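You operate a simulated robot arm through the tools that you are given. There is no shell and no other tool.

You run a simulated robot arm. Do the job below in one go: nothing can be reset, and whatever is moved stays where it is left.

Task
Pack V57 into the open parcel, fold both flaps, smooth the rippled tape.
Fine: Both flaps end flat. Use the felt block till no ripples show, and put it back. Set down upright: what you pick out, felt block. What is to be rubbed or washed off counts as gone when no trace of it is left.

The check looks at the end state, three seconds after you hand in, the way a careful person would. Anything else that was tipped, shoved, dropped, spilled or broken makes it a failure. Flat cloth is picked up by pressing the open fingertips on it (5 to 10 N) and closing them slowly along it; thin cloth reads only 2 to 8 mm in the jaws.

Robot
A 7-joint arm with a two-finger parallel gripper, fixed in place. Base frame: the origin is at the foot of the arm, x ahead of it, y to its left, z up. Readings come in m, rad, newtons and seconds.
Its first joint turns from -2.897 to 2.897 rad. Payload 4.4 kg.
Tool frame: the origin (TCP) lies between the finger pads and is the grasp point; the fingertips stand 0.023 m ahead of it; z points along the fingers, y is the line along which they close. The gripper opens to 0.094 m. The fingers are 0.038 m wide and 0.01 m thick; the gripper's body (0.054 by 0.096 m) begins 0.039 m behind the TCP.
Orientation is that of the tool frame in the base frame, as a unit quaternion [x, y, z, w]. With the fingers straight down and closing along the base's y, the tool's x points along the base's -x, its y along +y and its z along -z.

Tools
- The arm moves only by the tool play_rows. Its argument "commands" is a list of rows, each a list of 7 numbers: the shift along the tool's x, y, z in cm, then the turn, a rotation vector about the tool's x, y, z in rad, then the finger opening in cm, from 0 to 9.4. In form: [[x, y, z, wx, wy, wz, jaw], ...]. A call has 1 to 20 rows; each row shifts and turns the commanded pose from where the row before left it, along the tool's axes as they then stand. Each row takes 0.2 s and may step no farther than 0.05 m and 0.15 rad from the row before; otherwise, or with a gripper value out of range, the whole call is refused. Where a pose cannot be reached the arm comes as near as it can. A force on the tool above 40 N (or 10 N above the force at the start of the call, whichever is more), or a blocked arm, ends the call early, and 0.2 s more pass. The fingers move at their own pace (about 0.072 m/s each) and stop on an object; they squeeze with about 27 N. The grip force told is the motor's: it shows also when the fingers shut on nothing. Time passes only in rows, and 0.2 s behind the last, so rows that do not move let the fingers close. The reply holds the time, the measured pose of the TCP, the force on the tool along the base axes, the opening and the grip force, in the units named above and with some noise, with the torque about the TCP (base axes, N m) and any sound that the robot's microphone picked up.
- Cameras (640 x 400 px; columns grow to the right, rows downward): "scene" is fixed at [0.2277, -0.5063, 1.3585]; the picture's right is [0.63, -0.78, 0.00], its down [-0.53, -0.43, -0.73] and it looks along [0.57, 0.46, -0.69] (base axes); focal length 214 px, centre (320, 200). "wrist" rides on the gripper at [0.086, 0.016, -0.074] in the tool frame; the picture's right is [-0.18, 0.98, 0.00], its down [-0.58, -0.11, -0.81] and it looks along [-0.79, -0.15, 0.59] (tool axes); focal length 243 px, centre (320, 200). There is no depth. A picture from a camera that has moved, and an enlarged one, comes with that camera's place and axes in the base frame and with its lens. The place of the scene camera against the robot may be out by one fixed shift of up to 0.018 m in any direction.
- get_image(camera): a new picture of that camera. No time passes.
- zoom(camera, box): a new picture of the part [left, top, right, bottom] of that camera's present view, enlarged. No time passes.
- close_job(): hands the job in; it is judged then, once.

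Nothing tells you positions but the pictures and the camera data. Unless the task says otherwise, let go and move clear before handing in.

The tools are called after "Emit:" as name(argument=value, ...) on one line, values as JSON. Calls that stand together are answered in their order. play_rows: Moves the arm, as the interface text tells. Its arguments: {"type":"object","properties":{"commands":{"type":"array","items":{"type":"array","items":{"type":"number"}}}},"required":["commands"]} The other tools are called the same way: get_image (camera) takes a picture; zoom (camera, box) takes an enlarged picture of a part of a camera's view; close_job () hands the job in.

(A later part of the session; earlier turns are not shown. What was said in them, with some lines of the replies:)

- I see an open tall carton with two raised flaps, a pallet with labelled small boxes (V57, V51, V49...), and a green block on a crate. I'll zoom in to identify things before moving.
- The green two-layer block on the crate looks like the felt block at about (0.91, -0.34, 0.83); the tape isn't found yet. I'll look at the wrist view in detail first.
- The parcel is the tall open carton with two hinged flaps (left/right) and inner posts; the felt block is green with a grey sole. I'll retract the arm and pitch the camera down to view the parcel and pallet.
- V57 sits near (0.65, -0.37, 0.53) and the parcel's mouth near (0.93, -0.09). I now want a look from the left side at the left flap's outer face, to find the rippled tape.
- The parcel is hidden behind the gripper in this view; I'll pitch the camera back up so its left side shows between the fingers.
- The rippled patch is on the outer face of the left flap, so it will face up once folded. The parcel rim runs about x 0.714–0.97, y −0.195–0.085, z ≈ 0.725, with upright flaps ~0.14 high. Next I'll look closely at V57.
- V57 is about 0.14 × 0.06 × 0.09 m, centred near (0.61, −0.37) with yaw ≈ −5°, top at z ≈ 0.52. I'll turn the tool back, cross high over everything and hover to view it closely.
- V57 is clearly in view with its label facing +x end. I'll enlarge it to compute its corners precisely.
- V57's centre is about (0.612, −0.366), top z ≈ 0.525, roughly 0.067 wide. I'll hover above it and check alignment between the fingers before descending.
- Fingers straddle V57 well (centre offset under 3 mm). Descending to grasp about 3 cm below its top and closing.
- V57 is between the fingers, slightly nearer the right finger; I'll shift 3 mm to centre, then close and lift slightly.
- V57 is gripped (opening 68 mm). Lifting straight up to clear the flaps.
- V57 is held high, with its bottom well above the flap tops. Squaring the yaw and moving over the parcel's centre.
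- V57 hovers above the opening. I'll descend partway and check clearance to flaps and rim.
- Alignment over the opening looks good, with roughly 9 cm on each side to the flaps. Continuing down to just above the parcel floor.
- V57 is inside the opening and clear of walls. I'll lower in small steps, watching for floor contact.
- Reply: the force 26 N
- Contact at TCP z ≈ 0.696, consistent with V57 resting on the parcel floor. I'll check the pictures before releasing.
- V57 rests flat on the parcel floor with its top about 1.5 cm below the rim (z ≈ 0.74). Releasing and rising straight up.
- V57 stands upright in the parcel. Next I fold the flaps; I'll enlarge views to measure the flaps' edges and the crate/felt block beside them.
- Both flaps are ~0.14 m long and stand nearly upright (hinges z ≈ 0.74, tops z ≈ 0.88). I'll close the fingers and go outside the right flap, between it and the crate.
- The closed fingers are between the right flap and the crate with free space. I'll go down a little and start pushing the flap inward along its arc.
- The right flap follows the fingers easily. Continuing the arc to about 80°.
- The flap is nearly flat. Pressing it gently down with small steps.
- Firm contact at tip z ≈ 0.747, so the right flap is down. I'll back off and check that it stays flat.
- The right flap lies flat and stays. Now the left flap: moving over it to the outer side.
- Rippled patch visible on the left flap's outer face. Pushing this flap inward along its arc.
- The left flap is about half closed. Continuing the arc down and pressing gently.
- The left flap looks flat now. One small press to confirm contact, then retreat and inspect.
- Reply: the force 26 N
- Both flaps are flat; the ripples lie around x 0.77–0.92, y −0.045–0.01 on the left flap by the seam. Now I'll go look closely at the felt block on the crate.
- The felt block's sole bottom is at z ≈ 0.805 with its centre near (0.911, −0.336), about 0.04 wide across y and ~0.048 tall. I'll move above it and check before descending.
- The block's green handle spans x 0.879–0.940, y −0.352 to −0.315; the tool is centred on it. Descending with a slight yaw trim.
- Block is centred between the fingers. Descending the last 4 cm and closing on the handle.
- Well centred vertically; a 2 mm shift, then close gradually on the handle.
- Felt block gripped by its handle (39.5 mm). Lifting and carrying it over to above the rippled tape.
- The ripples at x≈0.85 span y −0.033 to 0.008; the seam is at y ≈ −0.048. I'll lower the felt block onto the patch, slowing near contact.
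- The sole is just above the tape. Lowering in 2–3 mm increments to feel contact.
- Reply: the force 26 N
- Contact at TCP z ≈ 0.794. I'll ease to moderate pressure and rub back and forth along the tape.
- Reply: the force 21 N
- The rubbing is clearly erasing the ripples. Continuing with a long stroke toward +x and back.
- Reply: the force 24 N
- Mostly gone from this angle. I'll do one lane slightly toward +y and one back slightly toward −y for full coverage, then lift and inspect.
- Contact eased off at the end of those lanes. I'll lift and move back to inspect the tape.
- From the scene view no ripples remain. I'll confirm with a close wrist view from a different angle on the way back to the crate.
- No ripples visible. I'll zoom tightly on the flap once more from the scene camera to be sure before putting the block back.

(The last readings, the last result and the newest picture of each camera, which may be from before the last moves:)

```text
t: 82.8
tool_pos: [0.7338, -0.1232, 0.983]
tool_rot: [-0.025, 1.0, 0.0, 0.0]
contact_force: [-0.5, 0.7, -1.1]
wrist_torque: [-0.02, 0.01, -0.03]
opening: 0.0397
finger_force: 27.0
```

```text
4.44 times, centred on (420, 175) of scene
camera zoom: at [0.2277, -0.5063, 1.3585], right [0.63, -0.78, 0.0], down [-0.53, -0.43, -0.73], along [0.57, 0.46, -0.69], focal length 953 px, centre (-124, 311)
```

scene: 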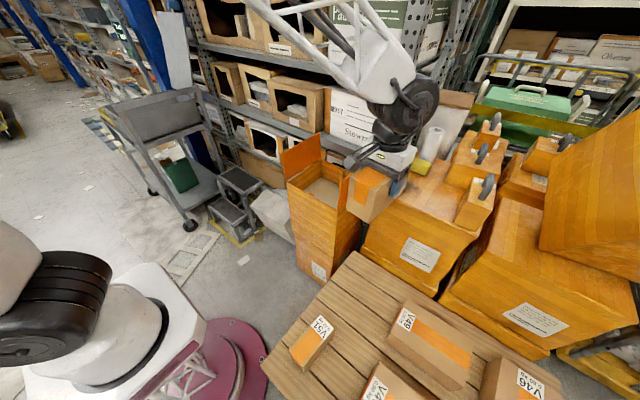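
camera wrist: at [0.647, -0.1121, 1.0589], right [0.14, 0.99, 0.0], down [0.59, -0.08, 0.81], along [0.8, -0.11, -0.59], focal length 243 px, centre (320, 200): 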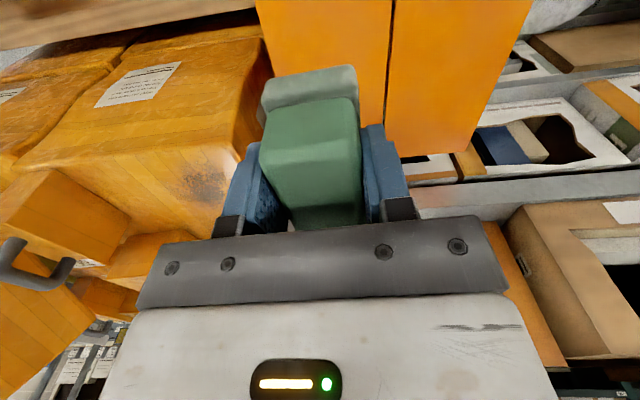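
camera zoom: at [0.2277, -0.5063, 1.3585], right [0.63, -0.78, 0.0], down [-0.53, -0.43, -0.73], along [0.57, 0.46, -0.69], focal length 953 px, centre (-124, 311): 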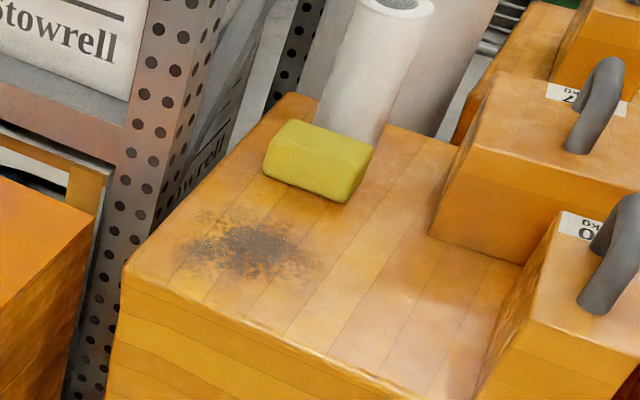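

The tape is smooth with no trace of ripples. Now returning the felt block to its original spot over (0.906, −0.336).

Emit:
play_rows(commands=[[-2.69, -3.69, 0, 0, 0, 0, 2.5], [-2.69, -3.69, 0, 0, 0, 0, 2.5], [-2.69, -3.69, 0, 0, 0, 0, 2.5], [-2.69, -3.69, 0, 0, 0, 0, 2.5], [-2.69, -3.69, 0, 0, 0, 0, 2.5], [-2.69, -3.69, 0, 0, 0, 0, 2.5], [0, 0, 4, 0, 0, 0, 2.5], [0, 0, 4, 0, 0, 0, 2.5], [0, 0, 3, 0, 0, 0, 2.5], [0, 0, 0, 0, 0, 0, 2.5]])

Emit:
get_image(camera="wrist")

Emit:
zoom(camera="scene", box=[370, 110, 460, 210])

```text
t: 85.0
tool_pos: [0.9058, -0.3376, 0.8739]
tool_rot: [-0.024, 1.0, -0.001, 0.001]
contact_force: [0.4, 0.3, -1.4]
wrist_torque: [-0.03, -0.02, -0.01]
opening: 0.0393
finger_force: 27.0
```

```text
taken
camera wrist: at [0.8193, -0.3259, 0.9472], right [0.14, 0.99, 0.0], down [0.59, -0.08, 0.81], along [0.8, -0.11, -0.59], focal length 243 px, centre (320, 200)
```

wrist: 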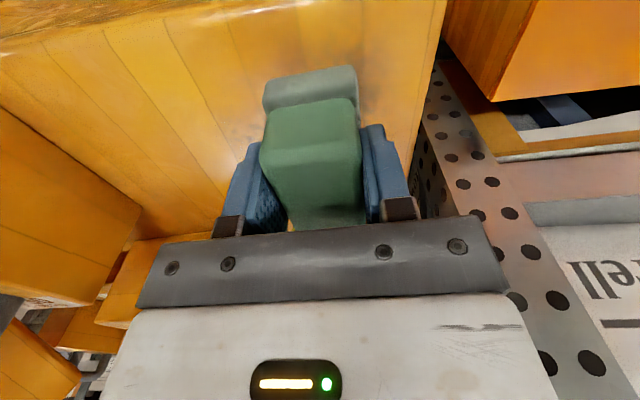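

```text
4.00 times, centred on (415, 160) of scene
camera zoom: at [0.2277, -0.5063, 1.3585], right [0.63, -0.78, 0.0], down [-0.53, -0.43, -0.73], along [0.57, 0.46, -0.69], focal length 858 px, centre (-60, 360)
```

zoom: 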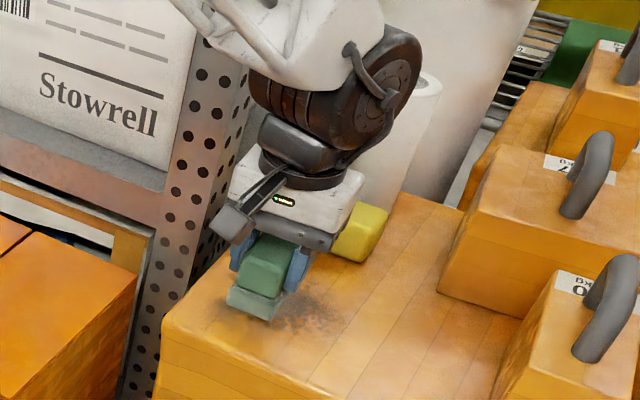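

On target above its original spot. Lowering gently until contact.

Emit:
play_rows(commands=[[0, 0, 1.2, 0, 0, 0, 2.5], [0, 0, 0.8, 0, 0, 0, 2.5], [0, 0, 0.3, 0, 0, 0, 2.5], [0, 0, 0, 0, 0, 0, 2.5]])

Emit:
play_rows(commands=[[0, 0, 0.2, 0, 0, 0, 2.5], [0, 0, 0, 0, 0, 0, 2.5]])

```text
t: 86.0
tool_pos: [0.9075, -0.3373, 0.849]
tool_rot: [-0.023, 1.0, -0.001, 0.0]
contact_force: [0.4, 0.5, -1.0]
wrist_torque: [0.03, 0.03, -0.04]
opening: 0.0395
finger_force: 27.4
```

```text
t: 86.6
tool_pos: [0.9063, -0.3372, 0.8485]
tool_rot: [-0.024, 1.0, -0.001, 0.0]
contact_force: [-0.1, -0.5, -1.1]
wrist_torque: [0.01, 0.01, -0.02]
opening: 0.0396
finger_force: 27.1
```

No contact yet; a couple more millimetre steps.

Emit:
play_rows(commands=[[0, 0, 0.15, 0, 0, 0, 2.5], [0, 0, 0, 0, 0, 0, 2.5]])

Emit:
play_rows(commands=[[0, 0, 0.1, 0, 0, 0, 2.5], [0, 0, 0, 0, 0, 0, 2.5]])

```text
t: 87.2
tool_pos: [0.9066, -0.3374, 0.8471]
tool_rot: [-0.026, 1.0, -0.001, 0.001]
contact_force: [0.1, 0.4, -1.3]
wrist_torque: [0.01, -0.06, -0.03]
opening: 0.0393
finger_force: 27.2
```

```text
t: 87.8
tool_pos: [0.9064, -0.337, 0.8467]
tool_rot: [-0.024, 1.0, -0.001, 0.0]
contact_force: [0.0, 0.6, -1.1]
wrist_torque: [0.0, 0.0, 0.0]
opening: 0.0394
finger_force: 27.3
```

Probably the block slid up slightly in the grip while rubbing. Continuing with small steps.

Emit:
play_rows(commands=[[0, 0, 0.15, 0, 0, 0, 2.5], [0, 0, 0, 0, 0, 0, 2.5]])

Emit:
play_rows(commands=[[0, 0, 0.15, 0, 0, 0, 2.5], [0, 0, 0, 0, 0, 0, 2.5]])

```text
t: 88.4
tool_pos: [0.9075, -0.3368, 0.8457]
tool_rot: [-0.025, 1.0, -0.001, -0.001]
contact_force: [-3.0, 0.1, 11.2]
wrist_torque: [0.1, 0.31, 0.03]
opening: 0.0393
finger_force: 26.5
```

```text
t: 89.0
tool_pos: [0.9067, -0.337, 0.846]
tool_rot: [-0.024, 1.0, -0.001, 0.001]
contact_force: [-3.4, 2.3, 33.1]
wrist_torque: [0.26, 0.55, 0.0]
opening: 0.0397
finger_force: 26.7
```

Contact made. Easing off the pressure and then releasing.

Emit:
play_rows(commands=[[0, 0, -0.2, 0, 0, 0, 2.5], [0, 0, 0, 0, 0, 0, 2.5]])

Emit:
play_rows(commands=[[0, 0, 0, 0, 0, 0, 4.3], [0, 0, 0, 0, 0, 0, 5.5], [0, 0, 0, 0, 0, 0, 7.5], [0, 0, 0, 0, 0, 0, 9.2], [0, 0, 0, 0, 0, 0, 9.2], [0, 0, -1, 0, 0, 0, 9.2], [0, 0, -3, 0, 0, 0, 9.2], [0, 0, -4, 0, 0, 0, 9.2], [0, 0, -4, 0, 0, 0, 9.2], [0, 0, -4, 0, 0, 0, 9.2], [4, 0, 0, 0, 0, 0, 9.2], [4, 0, 0, 0, 0, 0, 9.2], [4, 0, 0, 0, 0, 0, 9.2], [4, 0, 0, 0, 0, 0, 9.2], [0, 0, 0, 0, 0, 0, 9.2]])

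Emit:
get_image(camera="wrist")

Emit:
zoom(camera="scene", box=[380, 140, 460, 200])

Emit:
get_image(camera="scene")

```text
t: 89.6
tool_pos: [0.9064, -0.3359, 0.8463]
tool_rot: [-0.025, 1.0, -0.001, -0.001]
contact_force: [8.1, -0.2, 18.7]
wrist_torque: [0.06, -0.56, 0.03]
opening: 0.0396
finger_force: 27.5
```

```text
t: 92.8
tool_pos: [0.7457, -0.3439, 1.0079]
tool_rot: [-0.025, 1.0, -0.001, 0.0]
contact_force: [-0.2, -0.1, 0.6]
wrist_torque: [0.01, -0.02, 0.01]
opening: 0.092
finger_force: 0.0
```

```text
taken
camera wrist: at [0.6594, -0.3323, 1.0814], right [0.14, 0.99, 0.0], down [0.59, -0.08, 0.81], along [0.8, -0.11, -0.59], focal length 243 px, centre (320, 200)
```

wrist: 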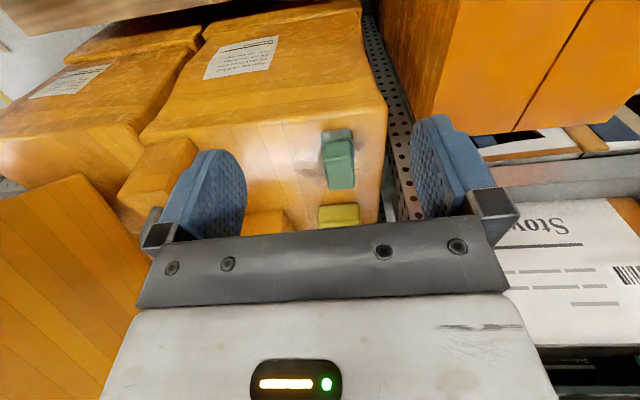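

```text
6.67 times, centred on (420, 170) of scene
camera zoom: at [0.2277, -0.5063, 1.3585], right [0.63, -0.78, 0.0], down [-0.53, -0.43, -0.73], along [0.57, 0.46, -0.69], focal length 1430 px, centre (-347, 400)
```

zoom: 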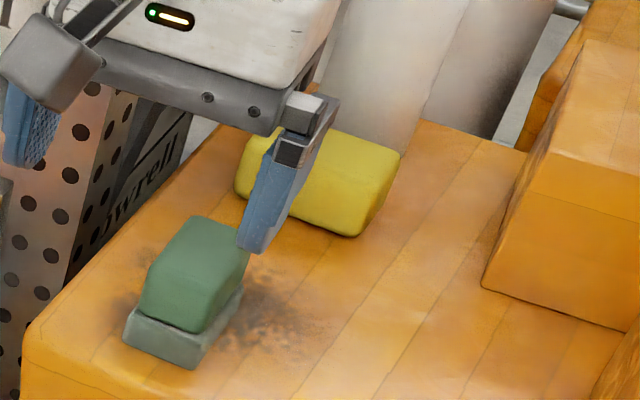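

```text
taken
```

scene: 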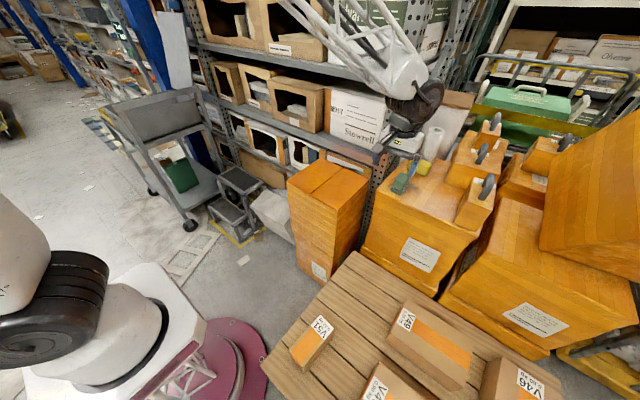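

The felt block stands upright at its original spot (within ~4 mm). I'll move clear and take a final close look at the parcel top.

Emit:
play_rows(commands=[[3, 0, -3, 0, 0, 0, 9.2], [3, 3, -3, 0, 0, 0, 9.2], [1.5, 4, -2, 0, 0, 0, 9.2], [1.5, 4, 0, 0, 0, 0, 9.2], [1, 4, 0, 0, 0, 0, 9.2], [0, 4, 0, 0, 0, 0, 9.2], [0, 4, 0, 0, 0, 0, 9.2], [0, 4, 0, 0, 0, 0, 9.2], [0, 0, 0, 0, 0, 0, 9.2]])

Emit:
get_image(camera="wrist")

Emit:
zoom(camera="wrist", box=[240, 60, 440, 230])

Emit:
zoom(camera="scene", box=[280, 145, 370, 205])

Emit:
zoom(camera="scene", box=[380, 140, 460, 200])

```text
refused: row 2 steps farther than a row can; nothing moved
```

```text
taken
camera wrist: at [0.6594, -0.3323, 1.0814], right [0.14, 0.99, 0.0], down [0.59, -0.08, 0.81], along [0.8, -0.11, -0.59], focal length 243 px, centre (320, 200)
```

wrist: 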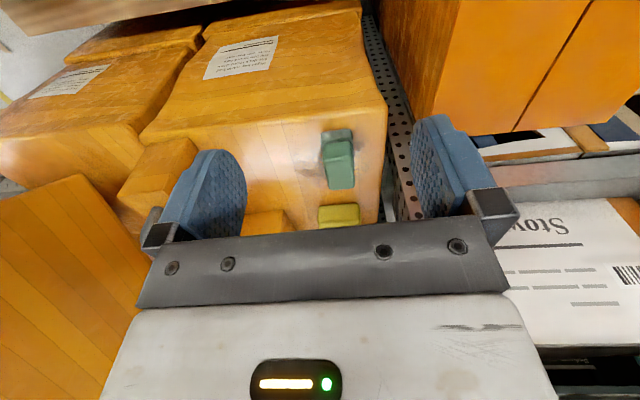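

```text
2.35 times, centred on (340, 145) of wrist
camera zoom: at [0.6594, -0.3323, 1.0814], right [0.14, 0.99, 0.0], down [0.59, -0.08, 0.81], along [0.8, -0.11, -0.59], focal length 571 px, centre (273, 329)
```

zoom: 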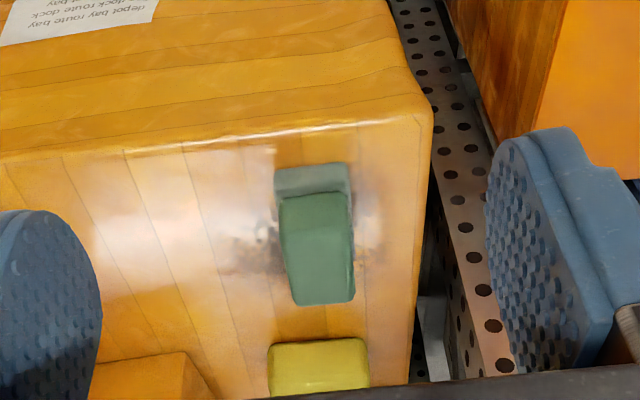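

```text
6.67 times, centred on (325, 175) of scene
camera zoom: at [0.2277, -0.5063, 1.3585], right [0.63, -0.78, 0.0], down [-0.53, -0.43, -0.73], along [0.57, 0.46, -0.69], focal length 1430 px, centre (287, 367)
```

zoom: 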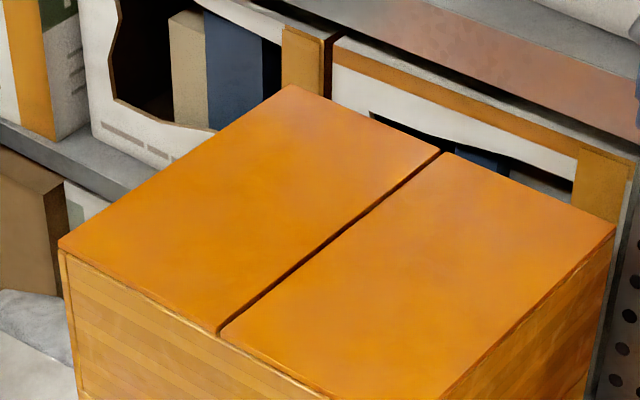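

```text
6.67 times, centred on (420, 170) of scene
camera zoom: at [0.2277, -0.5063, 1.3585], right [0.63, -0.78, 0.0], down [-0.53, -0.43, -0.73], along [0.57, 0.46, -0.69], focal length 1430 px, centre (-347, 400)
```

zoom: 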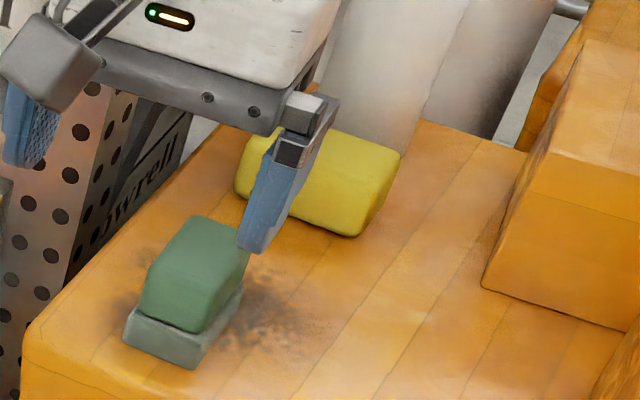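

That move was refused (one row stepped too far), and nothing moved. The flaps are flat and the block is upright. I'll retreat with smaller steps and take the final close look at the tape.

Emit:
play_rows(commands=[[2, 0, -3, 0, 0, 0, 9.2], [2, 2, -3, 0, 0, 0, 9.2], [1.5, 4, -1, 0, 0, 0, 9.2], [1.5, 4, 0, 0, 0, 0, 9.2], [1, 4, 0, 0, 0, 0, 9.2], [0, 4.5, 0, 0, 0, 0, 9.2], [0, 4.5, 0, 0, 0, 0, 9.2], [0, 4.5, 0, 0, 0, 0, 9.2], [0, 4, 0, 0, 0, 0, 9.2], [0, 0, 0, 0, 0, 0, 9.2]])

Emit:
get_image(camera="wrist")

Emit:
zoom(camera="wrist", box=[220, 20, 440, 200])

Emit:
get_image(camera="scene")

```text
t: 95.0
tool_pos: [0.6519, -0.0324, 1.0767]
tool_rot: [-0.024, 1.0, -0.001, 0.0]
contact_force: [-0.8, 0.4, 0.7]
wrist_torque: [-0.03, 0.0, 0.02]
opening: 0.0917
finger_force: 0.0
```

```text
taken
camera wrist: at [0.5655, -0.0205, 1.1491], right [0.14, 0.99, 0.0], down [0.59, -0.08, 0.81], along [0.8, -0.11, -0.59], focal length 243 px, centre (320, 200)
```

wrist: 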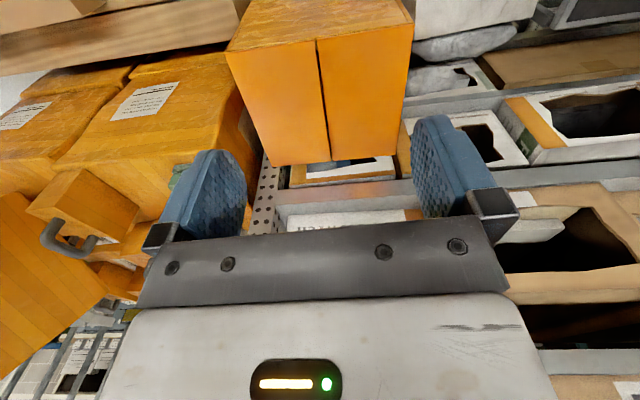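

```text
2.22 times, centred on (330, 110) of wrist
camera zoom: at [0.5655, -0.0205, 1.1491], right [0.14, 0.99, 0.0], down [0.59, -0.08, 0.81], along [0.8, -0.11, -0.59], focal length 539 px, centre (298, 400)
```

zoom: 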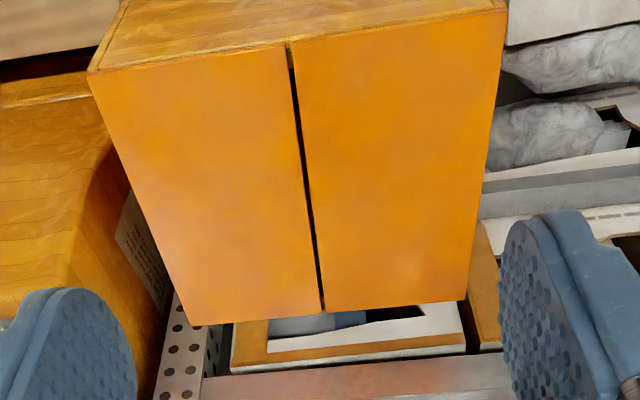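

```text
taken
```

scene: 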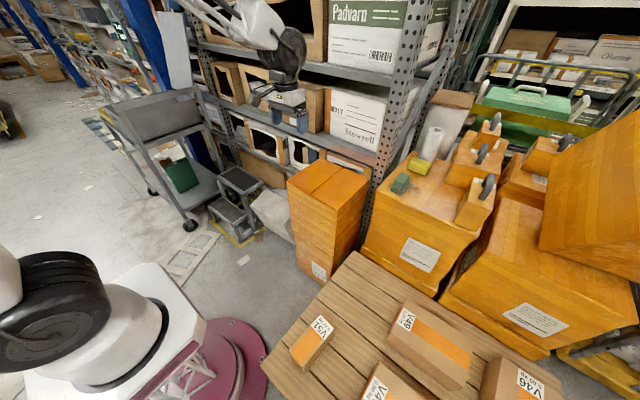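

Everything appears in order: flaps flat, tape smooth, felt block home, arm clear. One last tight zoom on the tape area to rule out faint traces.

Emit:
zoom(camera="wrist", box=[315, 35, 415, 165])

Emit:
zoom(camera="scene", box=[300, 155, 345, 190])

```text
3.08 times, centred on (365, 100) of wrist
camera zoom: at [0.5655, -0.0205, 1.1491], right [0.14, 0.99, 0.0], down [0.59, -0.08, 0.81], along [0.8, -0.11, -0.59], focal length 746 px, centre (182, 508)
```

zoom: 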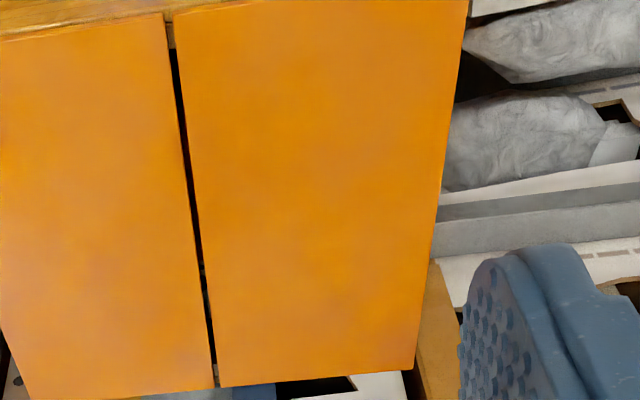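

```text
11.43 times, centred on (322, 172) of scene
camera zoom: at [0.2277, -0.5063, 1.3585], right [0.63, -0.78, 0.0], down [-0.53, -0.43, -0.73], along [0.57, 0.46, -0.69], focal length 2451 px, centre (291, 514)
```

zoom: 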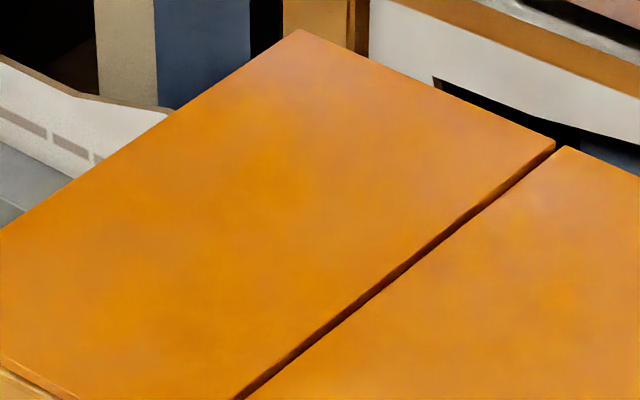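

The tape shows no ripples in either view. Both flaps lie flat over V57, the felt block stands upright back in its place, and the arm is clear, so I'm handing the job in.

Emit:
close_job()

```text
The job is handed in.
```

The job is handed in: V57 is packed upright in the parcel, both flaps are folded flat, and the rippled tape is smooth. I haven't had the check's result back.

- **V57:** It stood upright on the parcel floor, about 1.5 cm below the rim, when I last saw it before folding the flaps.
- **Flaps:** Both were still flat in the last pictures, with a narrow seam between them.
- **Tape:** The ripples were on the outer face of the left flap, near the seam. I rubbed them with the felt block until close views from both cameras showed no trace.
- **Felt block:** It is back upright on the crate, about 4 mm from where it started. There is a dark smudge on the crate where the block rests. I left it alone because the task didn't mention it.

Nothing else looked moved or tipped in the final scene picture. The gripper was empty and clear of everything when I handed in.
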